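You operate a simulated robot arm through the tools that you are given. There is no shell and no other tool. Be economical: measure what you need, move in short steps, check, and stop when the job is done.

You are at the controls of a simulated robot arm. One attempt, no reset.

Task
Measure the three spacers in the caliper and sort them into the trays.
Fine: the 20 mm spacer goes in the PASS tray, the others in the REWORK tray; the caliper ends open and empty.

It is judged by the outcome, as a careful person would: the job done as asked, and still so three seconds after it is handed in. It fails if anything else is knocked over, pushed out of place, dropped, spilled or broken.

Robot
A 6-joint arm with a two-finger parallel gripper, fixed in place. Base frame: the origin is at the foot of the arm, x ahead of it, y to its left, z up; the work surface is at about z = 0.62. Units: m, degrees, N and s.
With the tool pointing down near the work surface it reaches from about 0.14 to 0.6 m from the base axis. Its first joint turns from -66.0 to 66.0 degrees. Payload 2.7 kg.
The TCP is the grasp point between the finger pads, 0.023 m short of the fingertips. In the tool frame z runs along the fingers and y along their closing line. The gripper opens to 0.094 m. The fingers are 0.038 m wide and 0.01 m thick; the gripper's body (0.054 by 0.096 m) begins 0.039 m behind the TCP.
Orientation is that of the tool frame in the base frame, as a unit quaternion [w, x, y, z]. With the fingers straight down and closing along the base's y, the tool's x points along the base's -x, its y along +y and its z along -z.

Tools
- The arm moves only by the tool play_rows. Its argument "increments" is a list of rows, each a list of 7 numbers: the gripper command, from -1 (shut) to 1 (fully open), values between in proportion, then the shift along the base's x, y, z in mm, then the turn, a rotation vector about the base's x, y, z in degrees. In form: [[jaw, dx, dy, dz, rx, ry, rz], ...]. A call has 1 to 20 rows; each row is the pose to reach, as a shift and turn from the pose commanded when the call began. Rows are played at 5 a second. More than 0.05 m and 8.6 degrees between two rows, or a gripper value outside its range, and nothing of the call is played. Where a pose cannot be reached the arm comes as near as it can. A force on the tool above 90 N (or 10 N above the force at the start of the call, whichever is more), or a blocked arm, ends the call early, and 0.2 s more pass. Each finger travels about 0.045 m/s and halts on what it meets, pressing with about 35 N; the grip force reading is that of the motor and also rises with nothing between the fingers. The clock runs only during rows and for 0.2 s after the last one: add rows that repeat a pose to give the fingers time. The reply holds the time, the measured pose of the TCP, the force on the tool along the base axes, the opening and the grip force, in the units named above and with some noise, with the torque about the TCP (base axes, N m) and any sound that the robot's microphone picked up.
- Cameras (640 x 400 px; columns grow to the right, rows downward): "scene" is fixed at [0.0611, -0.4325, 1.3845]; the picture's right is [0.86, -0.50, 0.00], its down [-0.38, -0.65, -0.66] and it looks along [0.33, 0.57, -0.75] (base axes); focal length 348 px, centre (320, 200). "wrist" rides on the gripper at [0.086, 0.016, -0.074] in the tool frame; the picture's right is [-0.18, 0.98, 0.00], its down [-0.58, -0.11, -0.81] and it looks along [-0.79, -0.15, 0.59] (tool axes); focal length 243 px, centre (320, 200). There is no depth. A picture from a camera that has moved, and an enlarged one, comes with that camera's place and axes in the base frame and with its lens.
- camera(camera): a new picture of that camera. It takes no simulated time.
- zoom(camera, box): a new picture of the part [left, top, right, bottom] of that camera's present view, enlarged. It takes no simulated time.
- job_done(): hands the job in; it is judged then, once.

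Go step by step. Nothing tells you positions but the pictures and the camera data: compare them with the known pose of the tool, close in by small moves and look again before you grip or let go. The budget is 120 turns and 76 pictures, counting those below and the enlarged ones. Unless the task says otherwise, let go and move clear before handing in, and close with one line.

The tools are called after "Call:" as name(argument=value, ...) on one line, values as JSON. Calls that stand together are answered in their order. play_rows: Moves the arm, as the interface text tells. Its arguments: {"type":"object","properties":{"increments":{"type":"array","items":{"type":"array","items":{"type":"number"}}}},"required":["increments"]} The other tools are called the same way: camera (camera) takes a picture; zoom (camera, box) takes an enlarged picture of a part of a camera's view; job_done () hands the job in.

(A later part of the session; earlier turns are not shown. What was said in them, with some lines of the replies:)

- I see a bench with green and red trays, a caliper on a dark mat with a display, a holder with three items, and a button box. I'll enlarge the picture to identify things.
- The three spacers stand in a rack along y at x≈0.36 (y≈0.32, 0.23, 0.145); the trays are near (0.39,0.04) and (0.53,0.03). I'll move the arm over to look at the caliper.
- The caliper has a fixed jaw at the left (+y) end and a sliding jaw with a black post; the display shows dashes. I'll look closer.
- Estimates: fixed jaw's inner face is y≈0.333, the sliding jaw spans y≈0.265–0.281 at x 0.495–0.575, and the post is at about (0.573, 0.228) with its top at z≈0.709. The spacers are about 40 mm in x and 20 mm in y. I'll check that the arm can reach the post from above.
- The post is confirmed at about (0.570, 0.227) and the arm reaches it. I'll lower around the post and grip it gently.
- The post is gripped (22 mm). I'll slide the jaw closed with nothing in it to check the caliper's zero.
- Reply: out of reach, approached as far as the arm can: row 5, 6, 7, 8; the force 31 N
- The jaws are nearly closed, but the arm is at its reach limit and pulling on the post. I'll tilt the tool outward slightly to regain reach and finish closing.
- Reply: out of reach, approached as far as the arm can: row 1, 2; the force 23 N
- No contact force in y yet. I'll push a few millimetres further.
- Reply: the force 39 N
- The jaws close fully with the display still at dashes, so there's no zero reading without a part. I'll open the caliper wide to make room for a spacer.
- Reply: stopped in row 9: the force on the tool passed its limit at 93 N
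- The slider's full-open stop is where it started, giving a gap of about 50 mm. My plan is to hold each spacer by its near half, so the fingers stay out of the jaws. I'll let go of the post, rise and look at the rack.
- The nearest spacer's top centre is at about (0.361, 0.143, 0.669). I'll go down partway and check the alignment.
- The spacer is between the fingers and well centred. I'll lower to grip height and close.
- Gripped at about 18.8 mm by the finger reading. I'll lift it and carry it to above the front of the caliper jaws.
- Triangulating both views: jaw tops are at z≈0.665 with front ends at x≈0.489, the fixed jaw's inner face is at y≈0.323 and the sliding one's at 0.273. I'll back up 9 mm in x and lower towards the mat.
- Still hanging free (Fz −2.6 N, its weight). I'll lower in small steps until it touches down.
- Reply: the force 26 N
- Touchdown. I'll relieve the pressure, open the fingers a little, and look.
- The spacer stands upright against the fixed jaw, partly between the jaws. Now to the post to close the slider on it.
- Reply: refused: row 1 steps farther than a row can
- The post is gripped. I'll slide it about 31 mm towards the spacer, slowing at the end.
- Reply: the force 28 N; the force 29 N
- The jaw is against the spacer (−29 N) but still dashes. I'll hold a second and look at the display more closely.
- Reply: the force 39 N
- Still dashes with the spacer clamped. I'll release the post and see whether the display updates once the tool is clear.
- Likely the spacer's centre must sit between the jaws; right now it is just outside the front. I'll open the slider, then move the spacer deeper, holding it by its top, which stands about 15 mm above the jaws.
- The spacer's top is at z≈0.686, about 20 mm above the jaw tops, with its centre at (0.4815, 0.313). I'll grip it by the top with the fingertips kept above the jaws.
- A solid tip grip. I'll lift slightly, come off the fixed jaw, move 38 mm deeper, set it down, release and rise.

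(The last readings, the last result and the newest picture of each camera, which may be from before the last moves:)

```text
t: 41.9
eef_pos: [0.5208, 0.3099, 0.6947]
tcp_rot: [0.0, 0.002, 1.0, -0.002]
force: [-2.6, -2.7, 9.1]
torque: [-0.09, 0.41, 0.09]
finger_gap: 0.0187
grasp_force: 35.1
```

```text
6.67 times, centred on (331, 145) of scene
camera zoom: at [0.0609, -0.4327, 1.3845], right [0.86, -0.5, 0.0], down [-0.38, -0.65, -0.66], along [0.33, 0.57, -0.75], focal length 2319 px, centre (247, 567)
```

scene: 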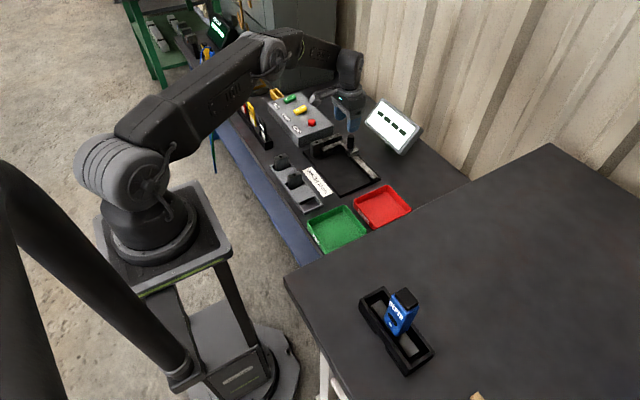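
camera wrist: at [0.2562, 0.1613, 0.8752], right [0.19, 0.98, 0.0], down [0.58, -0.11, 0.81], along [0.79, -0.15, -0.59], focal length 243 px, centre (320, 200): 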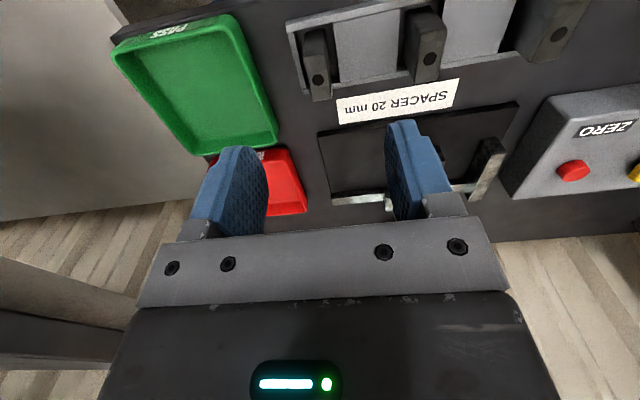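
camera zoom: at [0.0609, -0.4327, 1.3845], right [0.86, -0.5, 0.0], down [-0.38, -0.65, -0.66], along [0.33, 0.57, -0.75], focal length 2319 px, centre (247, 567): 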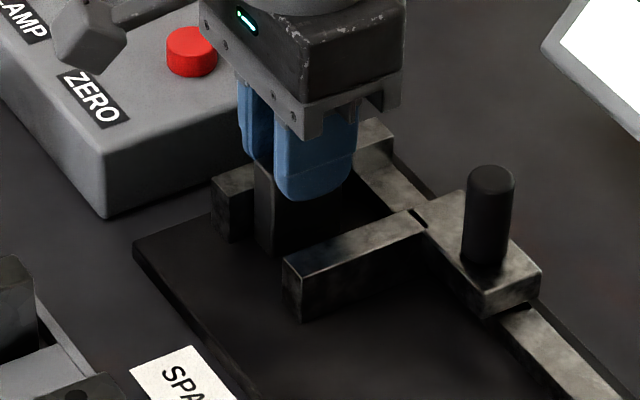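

Touching down (9 N). Release, rise, then go to the post and grip it.

Call:
play_rows(increments=[[-0.5, 0, 0, 0.5, 0, 0, 0], [-0.3, 0, 0, 0.5, 0, 0, 0], [-0.2, 0, 0, 0.5, 0, 0, 0], [-0.2, 0, 0, 0.5, 0, 0, 0], [-0.2, 0, 0, 40, 0, 0, 0], [0, 0, 0, 80, 0, 0, 0], [0.3, 12, -28, 80, 0, 0, 0], [0.3, 24, -56, 80, 0, 0, 0], [0.3, 36, -82, 80, 0, 0, 0], [0.3, 36, -82, 80, 0, 0, 0], [0.3, 36, -82, 45, 0, 0, 0], [0.3, 36, -82, 10, 0, 0, 0], [0.3, 36, -82, 10, 0, 0, 0], [-0.3, 36, -82, 10, 0, 0, 0], [-1, 36, -82, 10, 0, 0, 0], [-1, 36, -82, 10, 0, 0, 0], [-1, 36, -82, 10, 0, 0, 0]])

Call:
zoom(camera="scene", box=[295, 115, 367, 175])

```text
t: 45.5
eef_pos: [0.5558, 0.2313, 0.7019]
tcp_rot: [0.0, 0.002, 1.0, -0.001]
force: [1.3, 0.7, -2.0]
torque: [0.63, 0.11, 0.06]
finger_gap: 0.022
grasp_force: 44.8
```

```text
6.67 times, centred on (331, 145) of scene
camera zoom: at [0.0612, -0.4325, 1.3845], right [0.86, -0.5, 0.0], down [-0.38, -0.65, -0.66], along [0.33, 0.57, -0.75], focal length 2319 px, centre (247, 567)
```

zoom: 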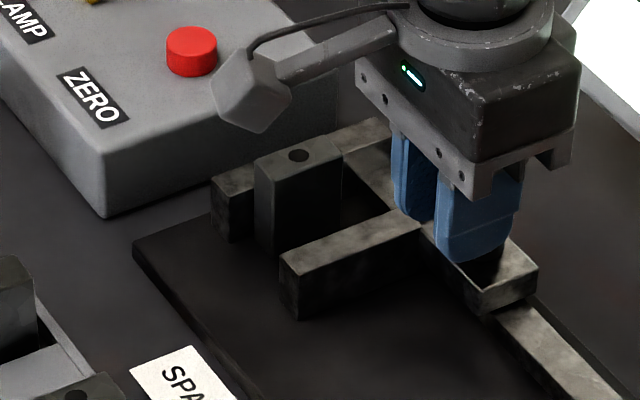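

The spacer stands upright inside the jaws. Closing the slider on it.

Call:
play_rows(increments=[[-1, 0, 8, 0, 0, 0, 0], [-1, 0, 15, 0, 0, 0, 0], [-1, 0, 20, 0, 0, 0, 0], [-1, 0, 24, 0, 0, 0, 0], [-1, 0, 27, 0, 0, 0, 0], [-1, 0, 30, 0, 0, 0, 0], [-1, 0, 32, 0, 0, 0, 0], [-1, 0, 32, 0, 0, 0, 0], [-1, 0, 32, 0, 0, 0, 0]])

Call:
zoom(camera="scene", box=[300, 90, 420, 170])

```text
t: 47.5
eef_pos: [0.5562, 0.2576, 0.703]
tcp_rot: [-0.003, 0.004, 1.0, -0.004]
force: [-22.9, -25.3, 13.0]
torque: [0.43, -0.64, -0.62]
finger_gap: 0.0219
grasp_force: 44.2
```

```text
5.00 times, centred on (360, 130) of scene
camera zoom: at [0.0604, -0.4331, 1.3843], right [0.86, -0.5, 0.0], down [-0.38, -0.65, -0.66], along [0.33, 0.57, -0.75], focal length 1739 px, centre (120, 550)
```

zoom: 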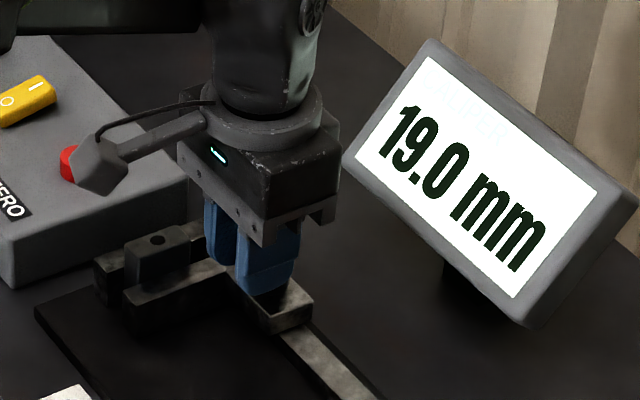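

The display reads 19.0 mm: this one is for REWORK. Opening the slider and going back to above the spacer.

Call:
play_rows(increments=[[-1, 0, -6, 0, 0, 0, 0], [-1, 0, -14, 0, 0, 0, 0], [-1, 0, -22, 0, 0, 0, 0], [-1, 0, -30, 0, 0, 0, 0], [-1, 0, -34, 0, 0, 0, 0], [-1, 0, -34, 0, 0, 0, 0], [-0.3, 0, -34, 0, 0, 0, 0], [0.2, 0, -34, 0, 0, 0, 0], [0.2, 0, -34, 0, 0, 0, 0], [0.2, 0, -34, 35, 0, 0, 0], [0.2, 0, -34, 72, 0, 0, 0], [0, -12, -6, 72, 0, 0, 0], [0, -24, 22, 72, 0, 0, 0], [0, -36, 50, 72, 0, 0, 0], [0, -36, 50, 72, 0, 0, 0]])

Call:
zoom(camera="wrist", box=[180, 0, 480, 200])

```text
t: 50.7
eef_pos: [0.5211, 0.3093, 0.7757]
tcp_rot: [-0.001, 0.003, 1.0, -0.002]
force: [0.9, -0.2, -0.7]
torque: [0.0, 0.01, -0.01]
finger_gap: 0.0471
grasp_force: 0.0
```

```text
2.00 times, centred on (330, 100) of wrist
camera zoom: at [0.4344, 0.3256, 0.8512], right [0.19, 0.98, 0.0], down [0.58, -0.11, 0.81], along [0.79, -0.15, -0.59], focal length 485 px, centre (300, 400)
```

zoom: 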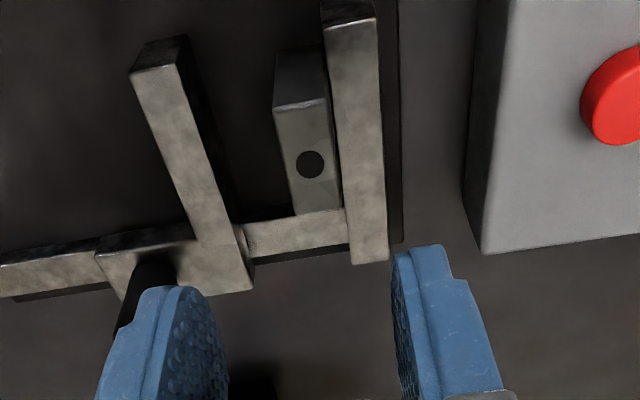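

It's aligned. I'll grip it by the top, lift it and carry it to above the red tray.

Call:
play_rows(increments=[[0, -1, 3.5, -40, 0, 0, 0], [0, -1, 3.5, -78, 0, 0, 0], [0, -1, 3.5, -82, 0, 0, 0], [-0.4, -1, 3.5, -82, 0, 0, 0], [-1, -1, 3.5, -82, 0, 0, 0], [-1, -1, 3.5, -82, 0, 0, 0], [-1, -1, 3.5, -82, 0, 0, 0], [-1, -1, 1.5, -79, 0, 0, 0], [-1, -1, 1, -60, 0, 0, 0], [-1, -1, 1, -25, 0, 0, 0], [-1, -1, 1, 15, 0, 0, 0], [-1, -1, -40, 35, 0, 0, 0], [-1, -1, -85, 35, 0, 0, 0], [-1, -1, -130, 35, 0, 0, 0], [-1, -1, -175, 35, 0, 0, 0], [-1, -1, -220, 35, 0, 0, 0], [-1, -1, -260, 35, 0, 0, 0], [-1, -1, -260, 35, 0, 0, 0], [-1, -1, -260, 35, 0, 0, 0]])

Call:
camera(camera="wrist")

Call:
zoom(camera="scene", box=[300, 130, 420, 250])

```text
t: 54.7
eef_pos: [0.5185, 0.0511, 0.8119]
tcp_rot: [0.0, 0.002, 1.0, -0.001]
force: [0.0, -0.3, -3.0]
torque: [-0.03, 0.03, -0.02]
finger_gap: 0.0184
grasp_force: 34.9
```

```text
33 pictures are left
camera wrist: at [0.4319, 0.0668, 0.8866], right [0.19, 0.98, 0.0], down [0.58, -0.11, 0.81], along [0.79, -0.15, -0.59], focal length 243 px, centre (320, 200)
```

wrist: 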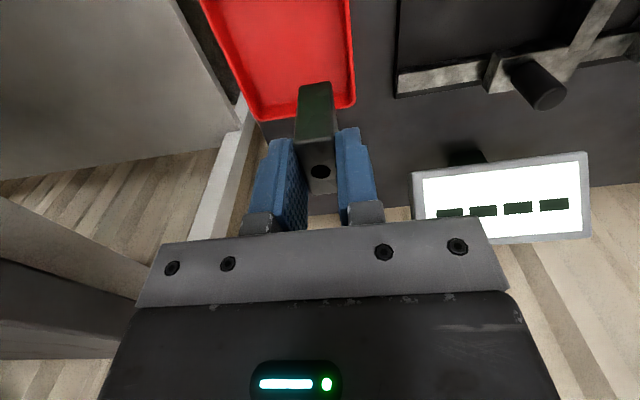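

```text
3.33 times, centred on (360, 190) of scene
camera zoom: at [0.0611, -0.4325, 1.3845], right [0.86, -0.5, 0.0], down [-0.38, -0.65, -0.66], along [0.33, 0.57, -0.75], focal length 1159 px, centre (187, 233)
```

zoom: 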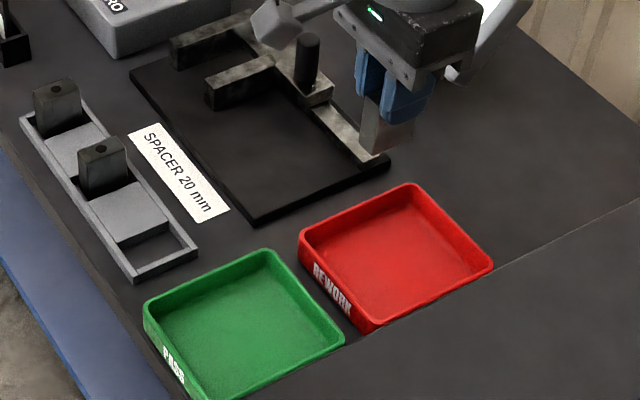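

The red tray spans about x 0.47–0.587, y −0.03–0.073. I'll set this spacer in its far half at about (0.55, 0.045) and lower carefully.

Call:
play_rows(increments=[[-1, 15, -3, -20, 0, 0, 0], [-1, 31, -5, -55, 0, 0, 0], [-1, 31, -5, -90, 0, 0, 0], [-1, 31, -5, -115, 0, 0, 0], [-1, 31, -5, -122, 0, 0, 0], [-1, 31, -5, -122, 0, 0, 0], [-1, 31, -5, -122, 0, 0, 0]])

Call:
zoom(camera="scene", box=[340, 160, 430, 240])

```text
t: 56.3
eef_pos: [0.5517, 0.0459, 0.6879]
tcp_rot: [0.0, 0.001, 1.0, -0.001]
force: [-0.1, -0.4, -4.0]
torque: [0.01, -0.03, 0.01]
finger_gap: 0.0186
grasp_force: 34.7
```

```text
5.00 times, centred on (385, 200) of scene
camera zoom: at [0.0612, -0.4325, 1.3845], right [0.86, -0.5, 0.0], down [-0.38, -0.65, -0.66], along [0.33, 0.57, -0.75], focal length 1739 px, centre (-5, 200)
```

zoom: 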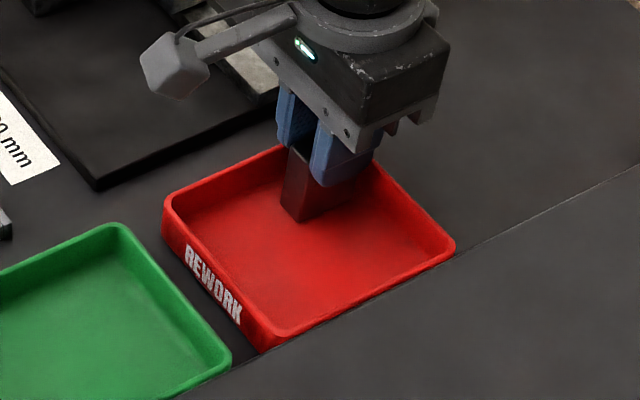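

Call:
play_rows(increments=[[-1, 0, 0, -3, 0, 0, 0], [-1, 0, 0, -6, 0, 0, 0], [-1, 0, 0, -8, 0, 0, 0], [-1, 0, 0, -8, 0, 0, 0]])

```text
t: 57.3
eef_pos: [0.5536, 0.0452, 0.6814]
tcp_rot: [0.004, 0.002, 1.0, -0.001]
force: [-4.5, -0.1, 24.6]
torque: [0.02, 0.08, -0.04]
finger_gap: 0.0187
grasp_force: 34.9
```

Contact with the tray floor. Release, rise, and check it stands; then on towards the middle spacer.

Call:
play_rows(increments=[[-1, -1, 0, 1, 0, 0, 0], [-0.5, -1, 0, 1.5, 0, 0, 0], [-0.3, -1, 0, 1.5, 0, 0, 0], [-0.2, -1, 0, 1.5, 0, 0, 0], [-0.2, -1, 0, 1.5, 0, 0, 0], [-0.2, -1, 0, 40, 0, 0, 0], [-0.2, -1, 0, 80, 0, 0, 0], [0, -1, 0, 122, 0, 0, 0], [0, -31, 30, 122, 0, 0, 0], [0, -61, 60, 122, 0, 0, 0], [0, -91, 90, 122, 0, 0, 0], [0, -121, 120, 122, 0, 0, 0], [0, -151, 150, 122, 0, 0, 0], [0, -181, 180, 122, 0, 0, 0], [0, -190, 187, 122, 0, 0, 0], [0, -190, 187, 122, 0, 0, 0]])

Call:
camera(camera="wrist")

Call:
zoom(camera="scene", box=[270, 140, 430, 250])

```text
t: 60.7
eef_pos: [0.3597, 0.2338, 0.8016]
tcp_rot: [0.001, 0.003, 1.0, -0.002]
force: [-0.8, -0.5, 0.2]
torque: [-0.01, 0.04, 0.02]
finger_gap: 0.0468
grasp_force: 0.2
```

```text
30 pictures are left
camera wrist: at [0.2732, 0.2495, 0.8772], right [0.19, 0.98, 0.0], down [0.58, -0.11, 0.81], along [0.79, -0.15, -0.59], focal length 243 px, centre (320, 200)
```

wrist: 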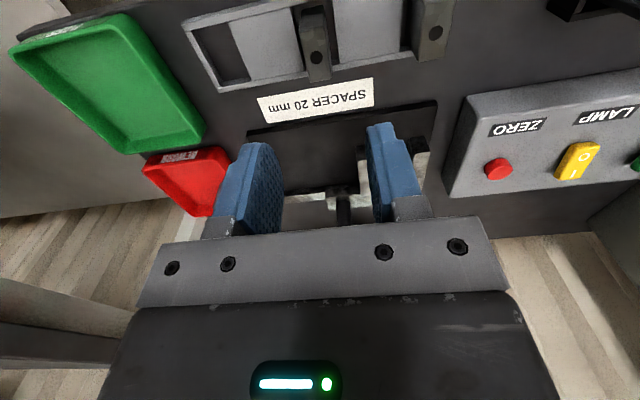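

```text
3.64 times, centred on (350, 195) of scene
camera zoom: at [0.0611, -0.4325, 1.3845], right [0.86, -0.5, 0.0], down [-0.38, -0.65, -0.66], along [0.33, 0.57, -0.75], focal length 1265 px, centre (211, 218)
```

zoom: 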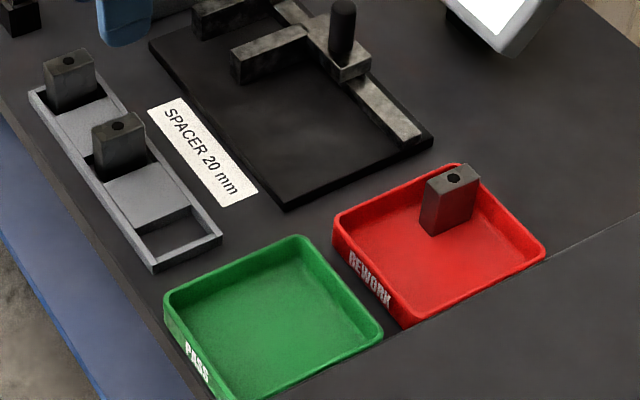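

The first spacer stands in the red tray. The middle spacer is at (0.359, 0.231, top 0.672); I'll grip it by the top and carry it to above the caliper.

Call:
play_rows(increments=[[0, -1, -3, -40, 0, 0, 0], [0, -1, -3, -85, 0, 0, 0], [0, -1, -3, -118, 0, 0, 0], [0, -1, -3, -122, 0, 0, 0], [-0.4, -1, -3, -122, 0, 0, 0], [-1, -1, -3, -122, 0, 0, 0], [-1, -1, -3, -122, 0, 0, 0], [-1, -1, -3, -122, 0, 0, 0], [-1, -1, -3, -112, 0, 0, 0], [-1, -1, -3, -70, 0, 0, 0], [-1, -1, -3, -30, 0, 0, 0], [-1, 35, 15, -20, 0, 0, 0], [-1, 75, 33, -20, 0, 0, 0], [-1, 115, 51, -20, 0, 0, 0], [-1, 155, 69, -20, 0, 0, 0], [-1, 159, 74, -20, 0, 0, 0], [-1, 159, 74, -20, 0, 0, 0]])

Call:
zoom(camera="wrist", box=[180, 0, 480, 200])

```text
t: 64.3
eef_pos: [0.5205, 0.3056, 0.7797]
tcp_rot: [0.0, 0.001, 1.0, -0.002]
force: [0.6, -0.2, -3.2]
torque: [0.02, -0.01, 0.01]
finger_gap: 0.0196
grasp_force: 34.3
```

```text
2.00 times, centred on (330, 100) of wrist
camera zoom: at [0.4339, 0.3225, 0.8562], right [0.19, 0.98, 0.0], down [0.58, -0.11, 0.81], along [0.79, -0.15, -0.59], focal length 485 px, centre (300, 400)
```

zoom: 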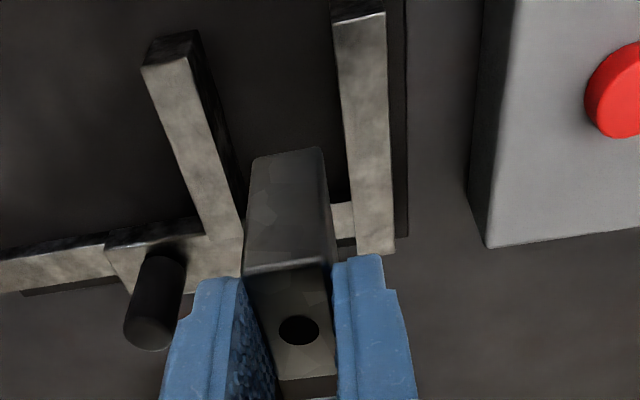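

It reads about 19.6 mm between the fingers. Lowering between the jaws.

Call:
play_rows(increments=[[-1, 0, 2, -35, 0, 0, 0], [-1, 0, 2, -70, 0, 0, 0], [-1, 0, 2, -80, 0, 0, 0], [-1, 0, 2, -83, 0, 0, 0], [-1, 0, 2, -86, 0, 0, 0], [-1, 0, 2, -86, 0, 0, 0], [-1, 0, 2, -86, 0, 0, 0]])

Call:
zoom(camera="scene", box=[295, 115, 367, 175])

```text
t: 65.9
eef_pos: [0.5192, 0.309, 0.6948]
tcp_rot: [0.0, 0.002, 1.0, -0.001]
force: [-0.2, 0.4, -2.4]
torque: [0.0, -0.03, -0.01]
finger_gap: 0.0195
grasp_force: 34.7
```

```text
6.67 times, centred on (331, 145) of scene
camera zoom: at [0.0611, -0.4325, 1.3845], right [0.86, -0.5, 0.0], down [-0.38, -0.65, -0.66], along [0.33, 0.57, -0.75], focal length 2319 px, centre (247, 567)
```

zoom: 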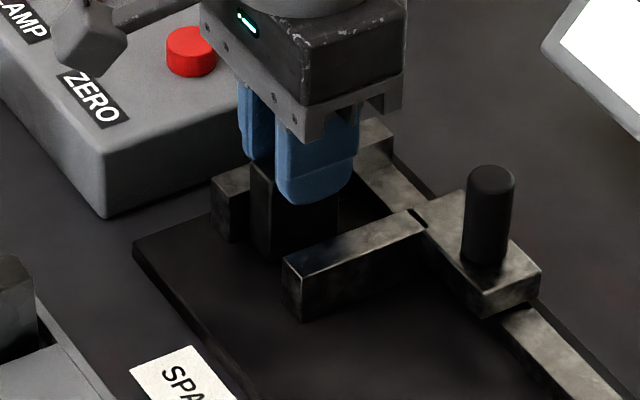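

Call:
play_rows(increments=[[-1, 0, 0, -1.5, 0, 0, 0], [-1, 0, 0, -3, 0, 0, 0], [-1, 0, 0, -3, 0, 0, 0], [-1, 0, 0, -3, 0, 0, 0]])

```text
t: 66.9
eef_pos: [0.5209, 0.3086, 0.6922]
tcp_rot: [0.001, 0.002, 1.0, -0.001]
force: [-0.8, -1.6, 4.5]
torque: [0.01, 0.07, -0.03]
finger_gap: 0.0195
grasp_force: 34.8
```

Touched down. Release, rise, go to the post and grip it.

Call:
play_rows(increments=[[-0.5, 0, 0, 0, 0, 0, 0], [-0.3, 0, 0, 0.5, 0, 0, 0], [-0.2, 0, 0, 0.5, 0, 0, 0], [-0.2, 0, 0, 0.5, 0, 0, 0], [-0.2, 0, 0, 40, 0, 0, 0], [0, 0, 0, 82, 0, 0, 0], [0.3, 12, -28, 82, 0, 0, 0], [0.3, 24, -56, 82, 0, 0, 0], [0.3, 36, -80, 82, 0, 0, 0], [0.3, 36, -80, 82, 0, 0, 0], [0.3, 36, -80, 47, 0, 0, 0], [0.3, 36, -80, 12, 0, 0, 0], [0.3, 36, -80, 12, 0, 0, 0], [-0.3, 36, -80, 12, 0, 0, 0], [-1, 36, -80, 12, 0, 0, 0], [-1, 36, -80, 12, 0, 0, 0], [-1, 36, -80, 12, 0, 0, 0]])

Call:
zoom(camera="scene", box=[295, 115, 367, 175])

```text
t: 70.5
eef_pos: [0.5565, 0.2287, 0.7009]
tcp_rot: [0.0, 0.002, 1.0, -0.001]
force: [1.5, -0.3, -2.1]
torque: [0.62, 0.1, 0.03]
finger_gap: 0.022
grasp_force: 45.3
```

```text
6.67 times, centred on (331, 145) of scene
camera zoom: at [0.0612, -0.4326, 1.3845], right [0.86, -0.5, 0.0], down [-0.38, -0.65, -0.66], along [0.33, 0.57, -0.75], focal length 2319 px, centre (247, 567)
```

zoom: 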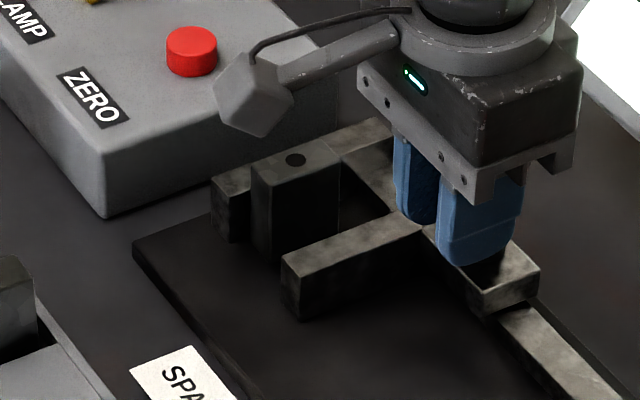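

Upright in the jaws. Closing the slider.

Call:
play_rows(increments=[[-1, 0, 8, 0, 0, 0, 0], [-1, 0, 15, 0, 0, 0, 0], [-1, 0, 20, 0, 0, 0, 0], [-1, 0, 24, 0, 0, 0, 0], [-1, 0, 27, 0, 0, 0, 0], [-1, 0, 30, 0, 0, 0, 0], [-1, 0, 32, 0, 0, 0, 0], [-1, 0, 32, 0, 0, 0, 0], [-1, 0, 32, 0, 0, 0, 0]])

Call:
zoom(camera="scene", box=[300, 90, 420, 170])

```text
t: 72.5
eef_pos: [0.5573, 0.2569, 0.7015]
tcp_rot: [-0.002, 0.005, 1.0, -0.003]
force: [6.0, -25.2, -17.0]
torque: [0.52, 0.45, -0.32]
finger_gap: 0.0219
grasp_force: 45.1
```

```text
5.00 times, centred on (360, 130) of scene
camera zoom: at [0.0615, -0.4329, 1.3844], right [0.86, -0.5, 0.0], down [-0.38, -0.65, -0.66], along [0.33, 0.57, -0.75], focal length 1739 px, centre (120, 550)
```

zoom: 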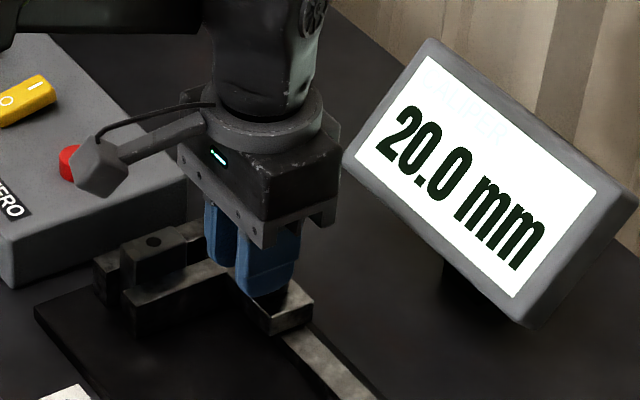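

It reads 20.0 mm: this one goes to PASS. Opening the slider and returning to above the spacer.

Call:
play_rows(increments=[[-1, 0, -6, 0, 0, 0, 0], [-1, 0, -14, 0, 0, 0, 0], [-1, 0, -22, 0, 0, 0, 0], [-1, 0, -30, 0, 0, 0, 0], [-1, 0, -33, 0, 0, 0, 0], [-1, 0, -33, 0, 0, 0, 0], [-0.3, 0, -33, 0, 0, 0, 0], [0.2, 0, -33, 0, 0, 0, 0], [0.2, 0, -33, 0, 0, 0, 0], [0.2, 0, -33, 35, 0, 0, 0], [0.2, 0, -33, 72, 0, 0, 0], [0, -12, -5, 72, 0, 0, 0], [0, -24, 23, 72, 0, 0, 0], [0, -36, 52, 72, 0, 0, 0], [0, -36, 52, 72, 0, 0, 0]])

Call:
zoom(camera="wrist", box=[180, 0, 480, 200])

```text
t: 75.7
eef_pos: [0.5192, 0.312, 0.775]
tcp_rot: [-0.001, 0.002, 1.0, -0.001]
force: [0.4, -0.6, 0.0]
torque: [0.0, -0.01, 0.0]
finger_gap: 0.0471
grasp_force: 0.0
```

```text
2.00 times, centred on (330, 100) of wrist
camera zoom: at [0.4334, 0.3291, 0.852], right [0.19, 0.98, 0.0], down [0.58, -0.11, 0.81], along [0.79, -0.15, -0.59], focal length 485 px, centre (300, 400)
```

zoom: 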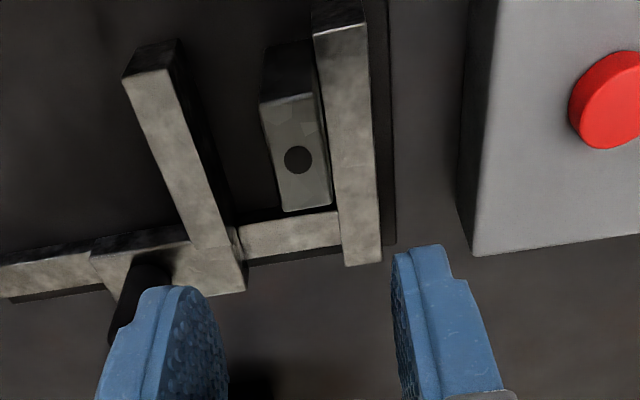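

Aligned. I'll grip the 20.0 mm spacer, lift it and carry it to above the PASS tray (centre about 0.378, 0.026).

Call:
play_rows(increments=[[0, -2, 0.5, -40, 0, 0, 0], [0, -2, 0.5, -78, 0, 0, 0], [0, -2, 0.5, -82, 0, 0, 0], [-0.4, -2, 0.5, -82, 0, 0, 0], [-1, -2, 0.5, -82, 0, 0, 0], [-1, -2, 0.5, -82, 0, 0, 0], [-1, -2, 0.5, -82, 0, 0, 0], [-1, -2, -1, -79, 0, 0, 0], [-1, -2, -1.5, -60, 0, 0, 0], [-1, -2, -1.5, -20, 0, 0, 0], [-1, -2, -1.5, 25, 0, 0, 0], [-1, -22, -41, 35, 0, 0, 0], [-1, -42, -81, 35, 0, 0, 0], [-1, -62, -121, 35, 0, 0, 0], [-1, -82, -161, 35, 0, 0, 0], [-1, -102, -201, 35, 0, 0, 0], [-1, -122, -241, 35, 0, 0, 0], [-1, -140, -280, 35, 0, 0, 0], [-1, -140, -280, 35, 0, 0, 0], [-1, -140, -280, 35, 0, 0, 0]])

Call:
camera(camera="wrist")

```text
t: 79.9
eef_pos: [0.3806, 0.0354, 0.8097]
tcp_rot: [-0.001, 0.002, 1.0, -0.002]
force: [0.5, 0.0, -2.5]
torque: [-0.01, 0.01, 0.01]
finger_gap: 0.0194
grasp_force: 35.1
```

```text
23 pictures are left
camera wrist: at [0.294, 0.05, 0.8865], right [0.19, 0.98, 0.0], down [0.58, -0.11, 0.81], along [0.79, -0.15, -0.59], focal length 243 px, centre (320, 200)
```

wrist: 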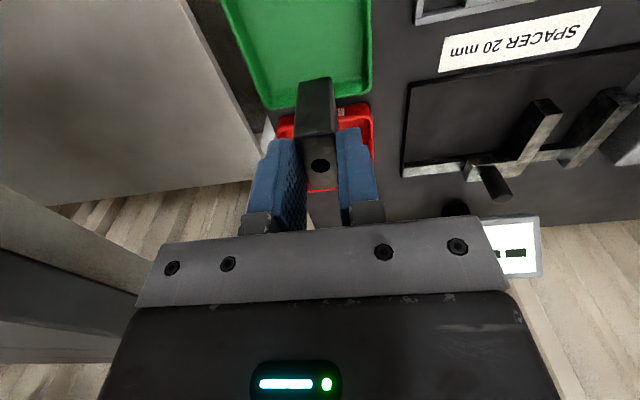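

Over the green tray. Lowering to the floor at about (0.378, 0.03).

Call:
play_rows(increments=[[-1, -1, -3, -40, 0, 0, 0], [-1, -2, -6, -80, 0, 0, 0], [-1, -2, -6, -112, 0, 0, 0], [-1, -2, -6, -120, 0, 0, 0], [-1, -2, -6, -124, 0, 0, 0], [-1, -2, -6, -128, 0, 0, 0], [-1, -2, -6, -128, 0, 0, 0]])

Call:
zoom(camera="scene", box=[290, 160, 430, 260])

```text
t: 81.5
eef_pos: [0.3809, 0.027, 0.683]
tcp_rot: [0.002, 0.002, 1.0, -0.002]
force: [0.0, 5.7, 25.6]
torque: [0.16, -0.08, -0.05]
finger_gap: 0.0197
grasp_force: 34.9
```

```text
4.00 times, centred on (360, 210) of scene
camera zoom: at [0.0608, -0.4325, 1.3845], right [0.86, -0.5, 0.0], down [-0.38, -0.65, -0.66], along [0.33, 0.57, -0.75], focal length 1391 px, centre (160, 160)
```

zoom: 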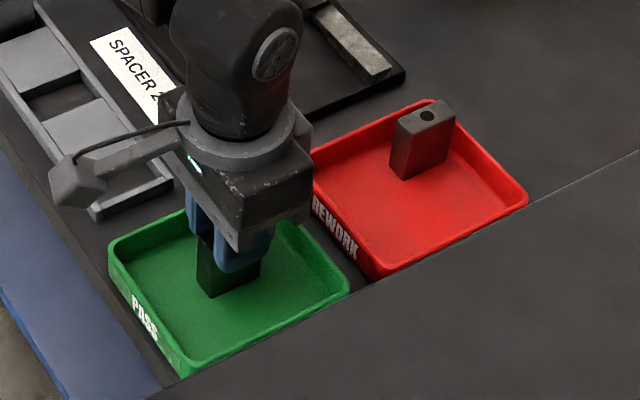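

Contact. Release, rise, and go to above the last spacer at about (0.361, 0.322).

Call:
play_rows(increments=[[-1, 0, 0, 1.5, 0, 0, 0], [-0.5, 0, 0, 2, 0, 0, 0], [-0.3, 0, 0, 2, 0, 0, 0], [-0.2, 0, 0, 2, 0, 0, 0], [-0.2, 0, 0, 2, 0, 0, 0], [-0.2, 0, 0, 40, 0, 0, 0], [-0.2, 0, 0, 80, 0, 0, 0], [0, 0, 0, 120, 0, 0, 0], [0, -3, 40, 120, 0, 0, 0], [0, -6, 80, 120, 0, 0, 0], [0, -9, 120, 120, 0, 0, 0], [0, -12, 160, 120, 0, 0, 0], [0, -15, 200, 120, 0, 0, 0], [0, -18, 240, 120, 0, 0, 0], [0, -18, 270, 120, 0, 0, 0], [0, -18, 292, 120, 0, 0, 0], [0, -18, 292, 120, 0, 0, 0]])

Call:
camera(camera="wrist")

Call:
zoom(camera="scene", box=[260, 130, 430, 250])

```text
t: 85.1
eef_pos: [0.3601, 0.3216, 0.8035]
tcp_rot: [0.0, 0.001, 1.0, -0.001]
force: [-0.3, -0.2, 0.4]
torque: [-0.03, -0.01, -0.02]
finger_gap: 0.047
grasp_force: 0.1
```

```text
21 pictures are left
camera wrist: at [0.2721, 0.3365, 0.8795], right [0.19, 0.98, 0.0], down [0.58, -0.11, 0.81], along [0.79, -0.15, -0.59], focal length 243 px, centre (320, 200)
```

wrist: 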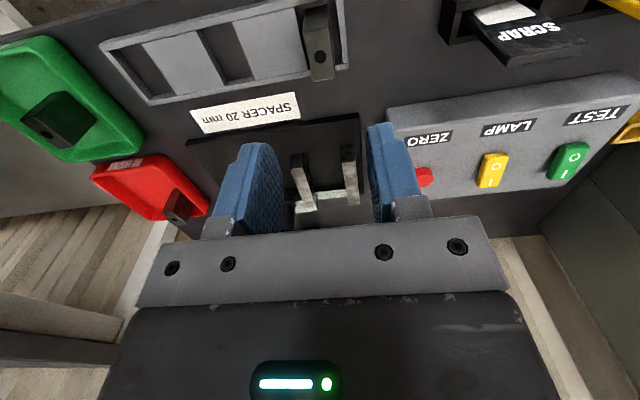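

```text
3.33 times, centred on (345, 190) of scene
camera zoom: at [0.0611, -0.4325, 1.3845], right [0.86, -0.5, 0.0], down [-0.38, -0.65, -0.66], along [0.33, 0.57, -0.75], focal length 1159 px, centre (237, 233)
```

zoom: 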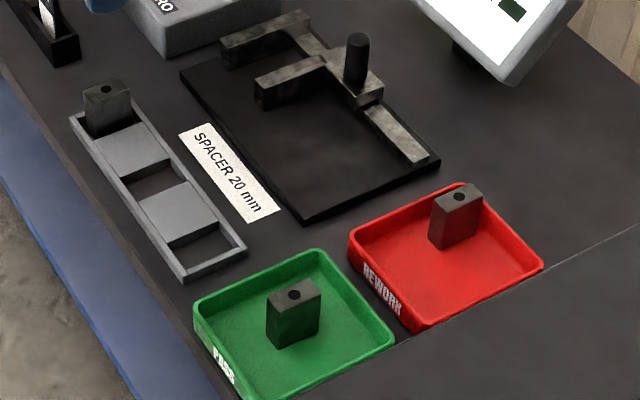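

Both placed spacers stand in their trays. The last one is at (0.3595, 0.320); I'll grip it by the top and carry it to above the caliper.

Call:
play_rows(increments=[[0, -0.5, -2, -40, 0, 0, 0], [0, -0.5, -2, -85, 0, 0, 0], [0, -0.5, -2, -120, 0, 0, 0], [0, -0.5, -2, -124, 0, 0, 0], [-0.4, -0.5, -2, -124, 0, 0, 0], [-1, -0.5, -2, -124, 0, 0, 0], [-1, -0.5, -2, -124, 0, 0, 0], [-1, -0.5, -2, -124, 0, 0, 0], [-1, -0.5, -2, -114, 0, 0, 0], [-1, -0.5, -2, -70, 0, 0, 0], [-1, -0.5, -2, -30, 0, 0, 0], [-1, 40, -5, -20, 0, 0, 0], [-1, 80, -9, -20, 0, 0, 0], [-1, 120, -13, -20, 0, 0, 0], [-1, 159, -15, -20, 0, 0, 0], [-1, 159, -15, -20, 0, 0, 0], [-1, 159, -15, -20, 0, 0, 0]])

Call:
zoom(camera="wrist", box=[180, 0, 480, 200])

```text
t: 88.7
eef_pos: [0.5201, 0.3044, 0.7821]
tcp_rot: [-0.001, 0.002, 1.0, -0.001]
force: [-0.3, 0.7, -2.4]
torque: [0.03, 0.02, -0.02]
finger_gap: 0.0206
grasp_force: 35.1
```

```text
2.00 times, centred on (330, 100) of wrist
camera zoom: at [0.4333, 0.3205, 0.8581], right [0.19, 0.98, 0.0], down [0.58, -0.11, 0.81], along [0.79, -0.15, -0.59], focal length 485 px, centre (300, 400)
```

zoom: 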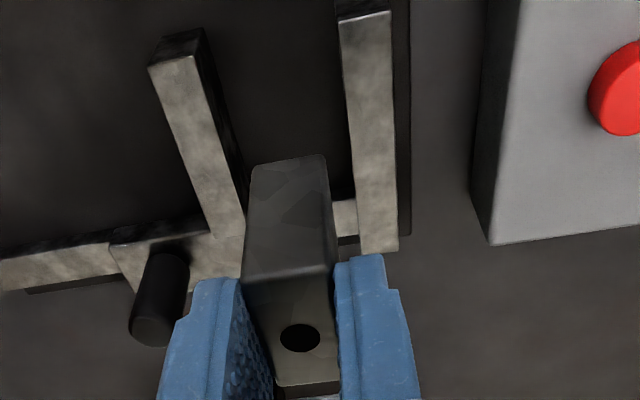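

Lowering it between the jaws.

Call:
play_rows(increments=[[-1, 0, 2.5, -35, 0, 0, 0], [-1, 0, 2.5, -70, 0, 0, 0], [-1, 0, 2.5, -83, 0, 0, 0], [-1, 0, 2.5, -87, 0, 0, 0], [-1, 0, 2.5, -89.5, 0, 0, 0], [-1, 0, 2.5, -89.5, 0, 0, 0], [-1, 0, 2.5, -89.5, 0, 0, 0]])

```text
t: 90.3
eef_pos: [0.518, 0.3072, 0.6946]
tcp_rot: [0.001, 0.002, 1.0, -0.001]
force: [-0.6, -0.6, -3.2]
torque: [0.0, 0.03, 0.01]
finger_gap: 0.0202
grasp_force: 35.2
```

Call:
play_rows(increments=[[-1, 0, 0, -1.5, 0, 0, 0], [-1, 0, 0, -3, 0, 0, 0], [-1, 0, 0, -3, 0, 0, 0], [-1, 0, 0, -3, 0, 0, 0]])

```text
t: 91.3
eef_pos: [0.519, 0.3064, 0.6912]
tcp_rot: [0.0, 0.002, 1.0, -0.001]
force: [0.1, -0.7, -1.2]
torque: [0.03, 0.01, -0.02]
finger_gap: 0.0206
grasp_force: 35.1
```

Call:
play_rows(increments=[[-1, 0, 0, -1, 0, 0, 0], [-1, 0, 0, -1.5, 0, 0, 0], [-1, 0, 0, -1.5, 0, 0, 0]])

Call:
zoom(camera="scene", box=[295, 115, 367, 175])

```text
t: 92.1
eef_pos: [0.5202, 0.3073, 0.6916]
tcp_rot: [0.001, 0.002, 1.0, 0.0]
force: [-2.8, -3.4, 19.2]
torque: [-0.13, 0.6, 0.07]
finger_gap: 0.0208
grasp_force: 34.8
```

```text
6.67 times, centred on (331, 145) of scene
camera zoom: at [0.0608, -0.4328, 1.3844], right [0.86, -0.5, 0.0], down [-0.38, -0.65, -0.66], along [0.33, 0.57, -0.75], focal length 2319 px, centre (247, 567)
```

zoom: 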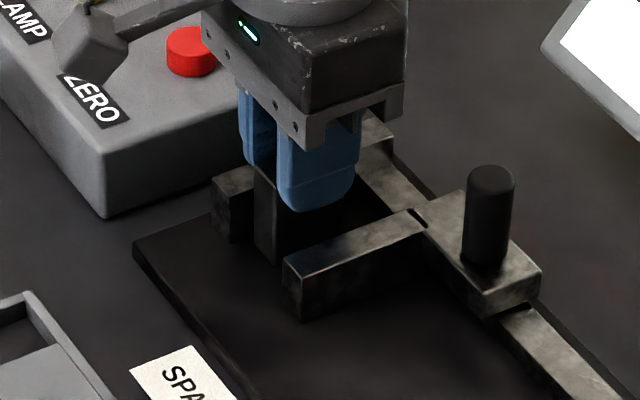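

Contact (19 N). Relieve, release, rise, then on to the post.

Call:
play_rows(increments=[[-1, 0, 0, 1.5, 0, 0, 0], [-0.5, 0, 0, 1.5, 0, 0, 0], [-0.3, 0, 0, 2, 0, 0, 0], [-0.2, 0, 0, 2, 0, 0, 0], [-0.2, 0, 0, 2, 0, 0, 0], [-0.2, 0, 0, 40, 0, 0, 0], [0, 0, 0, 84, 0, 0, 0], [0.3, 12, -28, 84, 0, 0, 0], [0.3, 24, -56, 84, 0, 0, 0], [0.3, 36, -79, 84, 0, 0, 0], [0.3, 36, -79, 84, 0, 0, 0], [0.3, 36, -79, 49, 0, 0, 0], [0.3, 36, -79, 14, 0, 0, 0], [0.3, 36, -79, 14, 0, 0, 0], [-0.3, 36, -79, 14, 0, 0, 0], [-1, 36, -79, 14, 0, 0, 0], [-1, 36, -79, 14, 0, 0, 0], [-1, 36, -79, 14, 0, 0, 0]])

Call:
zoom(camera="scene", box=[295, 115, 367, 175])

```text
t: 95.9
eef_pos: [0.5563, 0.2285, 0.7013]
tcp_rot: [0.0, 0.002, 1.0, 0.0]
force: [-0.1, 0.4, -2.1]
torque: [0.62, -0.14, 0.06]
finger_gap: 0.0218
grasp_force: 44.7
```

```text
6.67 times, centred on (331, 145) of scene
camera zoom: at [0.0611, -0.4326, 1.3845], right [0.86, -0.5, 0.0], down [-0.38, -0.65, -0.66], along [0.33, 0.57, -0.75], focal length 2319 px, centre (247, 567)
```

zoom: 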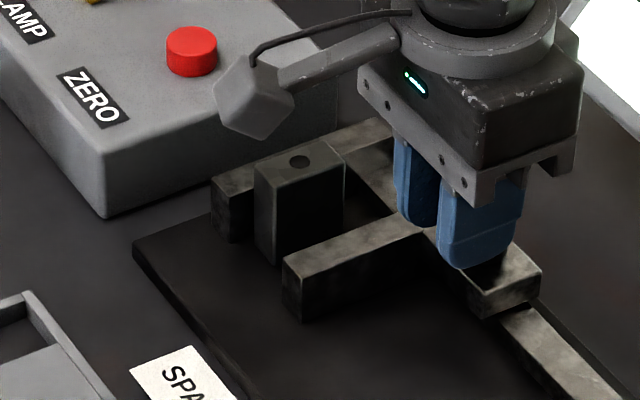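

Upright in the jaws. Closing the slider.

Call:
play_rows(increments=[[-1, 0, 8, 0, 0, 0, 0], [-1, 0, 15, 0, 0, 0, 0], [-1, 0, 20, 0, 0, 0, 0], [-1, 0, 24, 0, 0, 0, 0], [-1, 0, 27, 0, 0, 0, 0], [-1, 0, 29, 0, 0, 0, 0], [-1, 0, 31, 0, 0, 0, 0], [-1, 0, 31, 0, 0, 0, 0], [-1, 0, 31, 0, 0, 0, 0]])

Call:
zoom(camera="scene", box=[300, 90, 420, 170])

```text
t: 97.9
eef_pos: [0.555, 0.2562, 0.7019]
tcp_rot: [-0.002, 0.004, 1.0, -0.003]
force: [10.4, -18.3, -21.8]
torque: [0.51, -0.03, -0.25]
finger_gap: 0.0219
grasp_force: 44.7
```

```text
5.00 times, centred on (360, 130) of scene
camera zoom: at [0.0616, -0.4327, 1.3844], right [0.86, -0.5, 0.0], down [-0.38, -0.65, -0.66], along [0.33, 0.57, -0.75], focal length 1739 px, centre (120, 550)
```

zoom: 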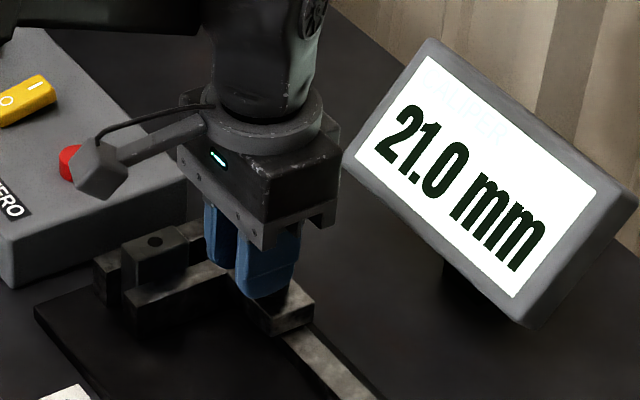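

It reads 21.0 mm: REWORK. Opening the slider and returning to above the spacer.

Call:
play_rows(increments=[[-1, 0, -6, 0, 0, 0, 0], [-1, 0, -14, 0, 0, 0, 0], [-1, 0, -22, 0, 0, 0, 0], [-1, 0, -29, 0, 0, 0, 0], [-1, 0, -33, 0, 0, 0, 0], [-1, 0, -33, 0, 0, 0, 0], [-0.3, 0, -33, 0, 0, 0, 0], [0.2, 0, -33, 0, 0, 0, 0], [0.2, 0, -33, 0, 0, 0, 0], [0.2, 0, -33, 35, 0, 0, 0], [0.2, 0, -33, 72, 0, 0, 0], [0, -12, -5, 72, 0, 0, 0], [0, -24, 23, 72, 0, 0, 0], [0, -36, 52, 72, 0, 0, 0], [0, -36, 52, 72, 0, 0, 0]])

Call:
zoom(camera="wrist", box=[180, 0, 480, 200])

```text
t: 101.1
eef_pos: [0.5194, 0.3088, 0.7739]
tcp_rot: [-0.001, 0.003, 1.0, -0.001]
force: [0.7, 0.5, 0.0]
torque: [0.0, -0.01, 0.01]
finger_gap: 0.0469
grasp_force: 0.0
```

```text
2.00 times, centred on (330, 100) of wrist
camera zoom: at [0.433, 0.3258, 0.8505], right [0.19, 0.98, 0.0], down [0.58, -0.11, 0.81], along [0.79, -0.15, -0.59], focal length 485 px, centre (300, 400)
```

zoom: 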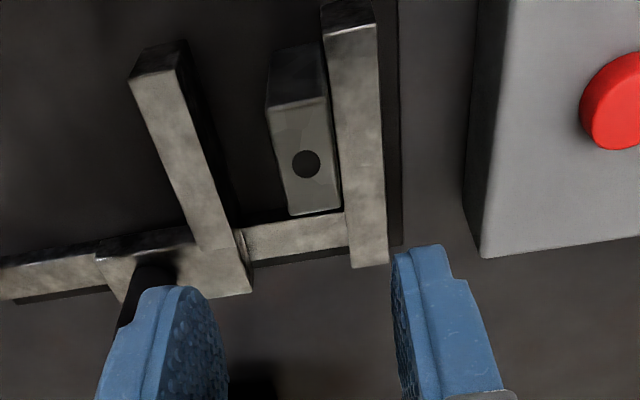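

Aligned. Grip, lift, and carry it to above the near half of the red tray (0.50, 0.03).

Call:
play_rows(increments=[[0, -1, 3, -40, 0, 0, 0], [0, -1, 3, -77, 0, 0, 0], [0, -1, 3, -81, 0, 0, 0], [-0.4, -1, 3, -81, 0, 0, 0], [-1, -1, 3, -81, 0, 0, 0], [-1, -1, 3, -81, 0, 0, 0], [-1, -1, 3, -81, 0, 0, 0], [-1, -1, 1, -78, 0, 0, 0], [-1, -1, 0, -60, 0, 0, 0], [-1, -1, 0, -20, 0, 0, 0], [-1, -1, 0, 25, 0, 0, 0], [-1, -4, -40, 35, 0, 0, 0], [-1, -7, -80, 35, 0, 0, 0], [-1, -10, -120, 35, 0, 0, 0], [-1, -13, -160, 35, 0, 0, 0], [-1, -16, -200, 35, 0, 0, 0], [-1, -19, -240, 35, 0, 0, 0], [-1, -20, -280, 35, 0, 0, 0], [-1, -20, -280, 35, 0, 0, 0], [-1, -20, -280, 35, 0, 0, 0]])

Call:
zoom(camera="scene", box=[290, 140, 430, 250])

Call:
camera(camera="wrist")

```text
t: 105.3
eef_pos: [0.499, 0.0297, 0.8108]
tcp_rot: [0.0, 0.002, 1.0, -0.001]
force: [-0.3, -0.6, -3.8]
torque: [-0.01, 0.05, -0.01]
finger_gap: 0.0205
grasp_force: 35.0
```

```text
3.64 times, centred on (360, 195) of scene
camera zoom: at [0.0611, -0.4325, 1.3845], right [0.86, -0.5, 0.0], down [-0.38, -0.65, -0.66], along [0.33, 0.57, -0.75], focal length 1265 px, centre (174, 218)
```

zoom: 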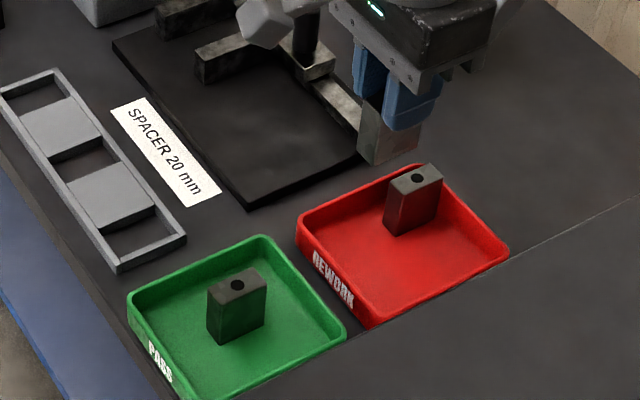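

```text
13 pictures are left
camera wrist: at [0.4127, 0.0455, 0.8862], right [0.19, 0.98, 0.0], down [0.58, -0.11, 0.81], along [0.79, -0.15, -0.59], focal length 243 px, centre (320, 200)
```

wrist: 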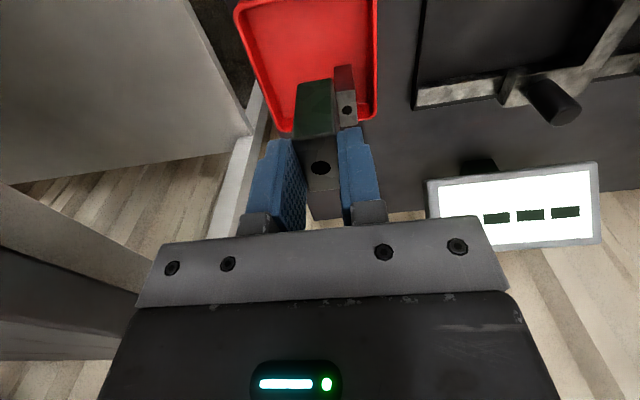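

The standing spacer is at about (0.556, 0.045), leaving about 17 mm of clearance. Lowering.

Call:
play_rows(increments=[[-1, 0, -3, -40, 0, 0, 0], [-1, 0, -5, -80, 0, 0, 0], [-1, 0, -5, -112, 0, 0, 0], [-1, 0, -5, -121, 0, 0, 0], [-1, 0, -5, -125, 0, 0, 0], [-1, 0, -5, -129, 0, 0, 0], [-1, 0, -5, -129, 0, 0, 0]])

Call:
zoom(camera="scene", box=[340, 160, 430, 240])

```text
t: 106.9
eef_pos: [0.5008, 0.0255, 0.6835]
tcp_rot: [0.003, 0.001, 1.0, -0.001]
force: [-0.5, 0.0, 25.0]
torque: [0.0, -0.02, -0.05]
finger_gap: 0.0205
grasp_force: 34.7
```

```text
5.00 times, centred on (385, 200) of scene
camera zoom: at [0.0607, -0.4326, 1.3845], right [0.86, -0.5, 0.0], down [-0.38, -0.65, -0.66], along [0.33, 0.57, -0.75], focal length 1739 px, centre (-5, 200)
```

zoom: 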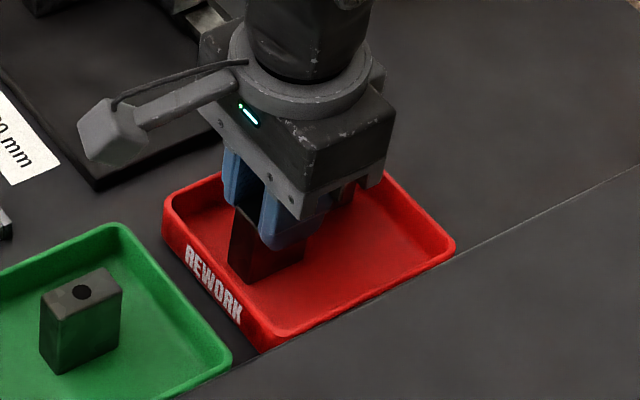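

On the tray floor. Release, rise well clear and check everything.

Call:
play_rows(increments=[[-1, 0, 0, 1.5, 0, 0, 0], [-0.5, 0, 0, 2, 0, 0, 0], [-0.3, 0, 0, 2, 0, 0, 0], [-0.2, 0, 0, 2, 0, 0, 0], [-0.2, 0, 0, 2, 0, 0, 0], [-0.2, 0, 0, 40, 0, 0, 0], [-0.2, 0, 0, 80, 0, 0, 0], [0, 0, 0, 120, 0, 0, 0], [0, -35, 25, 140, 0, 0, 0], [0, -70, 50, 160, 0, 0, 0], [0, -105, 75, 180, 0, 0, 0], [0, -140, 100, 190, 0, 0, 0], [0, -170, 140, 190, 0, 0, 0], [0, -170, 140, 190, 0, 0, 0]])

Call:
camera(camera="scene")

Call:
zoom(camera="scene", box=[270, 120, 430, 250])

```text
t: 109.9
eef_pos: [0.3287, 0.1658, 0.8709]
tcp_rot: [0.0, 0.002, 1.0, -0.001]
force: [-0.4, 0.5, 0.1]
torque: [0.03, 0.03, 0.0]
finger_gap: 0.0468
grasp_force: 0.0
```

```text
11 pictures are left
```

scene: 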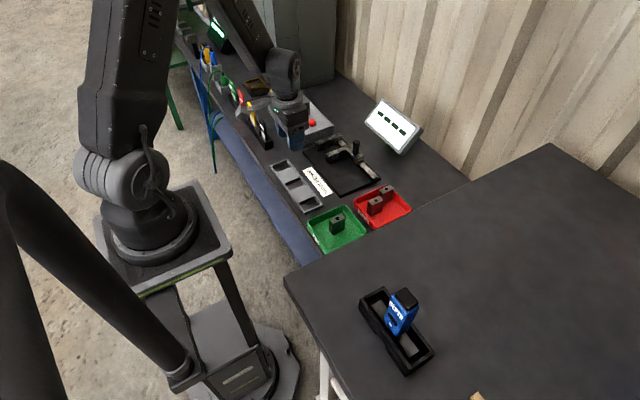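

```text
3.08 times, centred on (350, 185) of scene
camera zoom: at [0.0611, -0.4325, 1.3845], right [0.86, -0.5, 0.0], down [-0.38, -0.65, -0.66], along [0.33, 0.57, -0.75], focal length 1070 px, centre (228, 246)
```

zoom: 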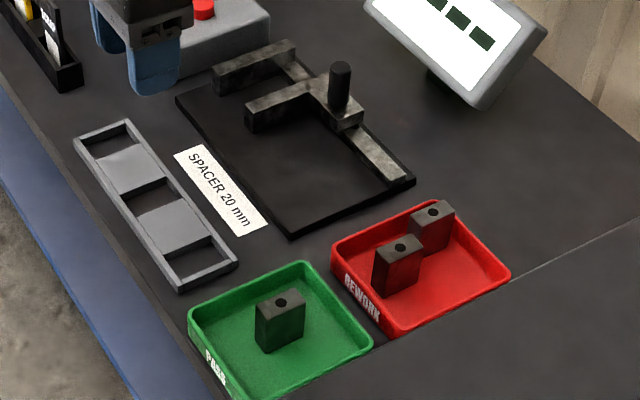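

The 20.0 mm spacer is in the PASS tray, the other two are in REWORK, the caliper is open and empty, and nothing else has moved. Handing in.

Call:
job_done()

```text
The job is handed in.
```

The job is done and handed in: the 20.0 mm spacer is in the PASS tray, the 19.0 mm and 21.0 mm spacers are in REWORK, and the caliper is open and empty.
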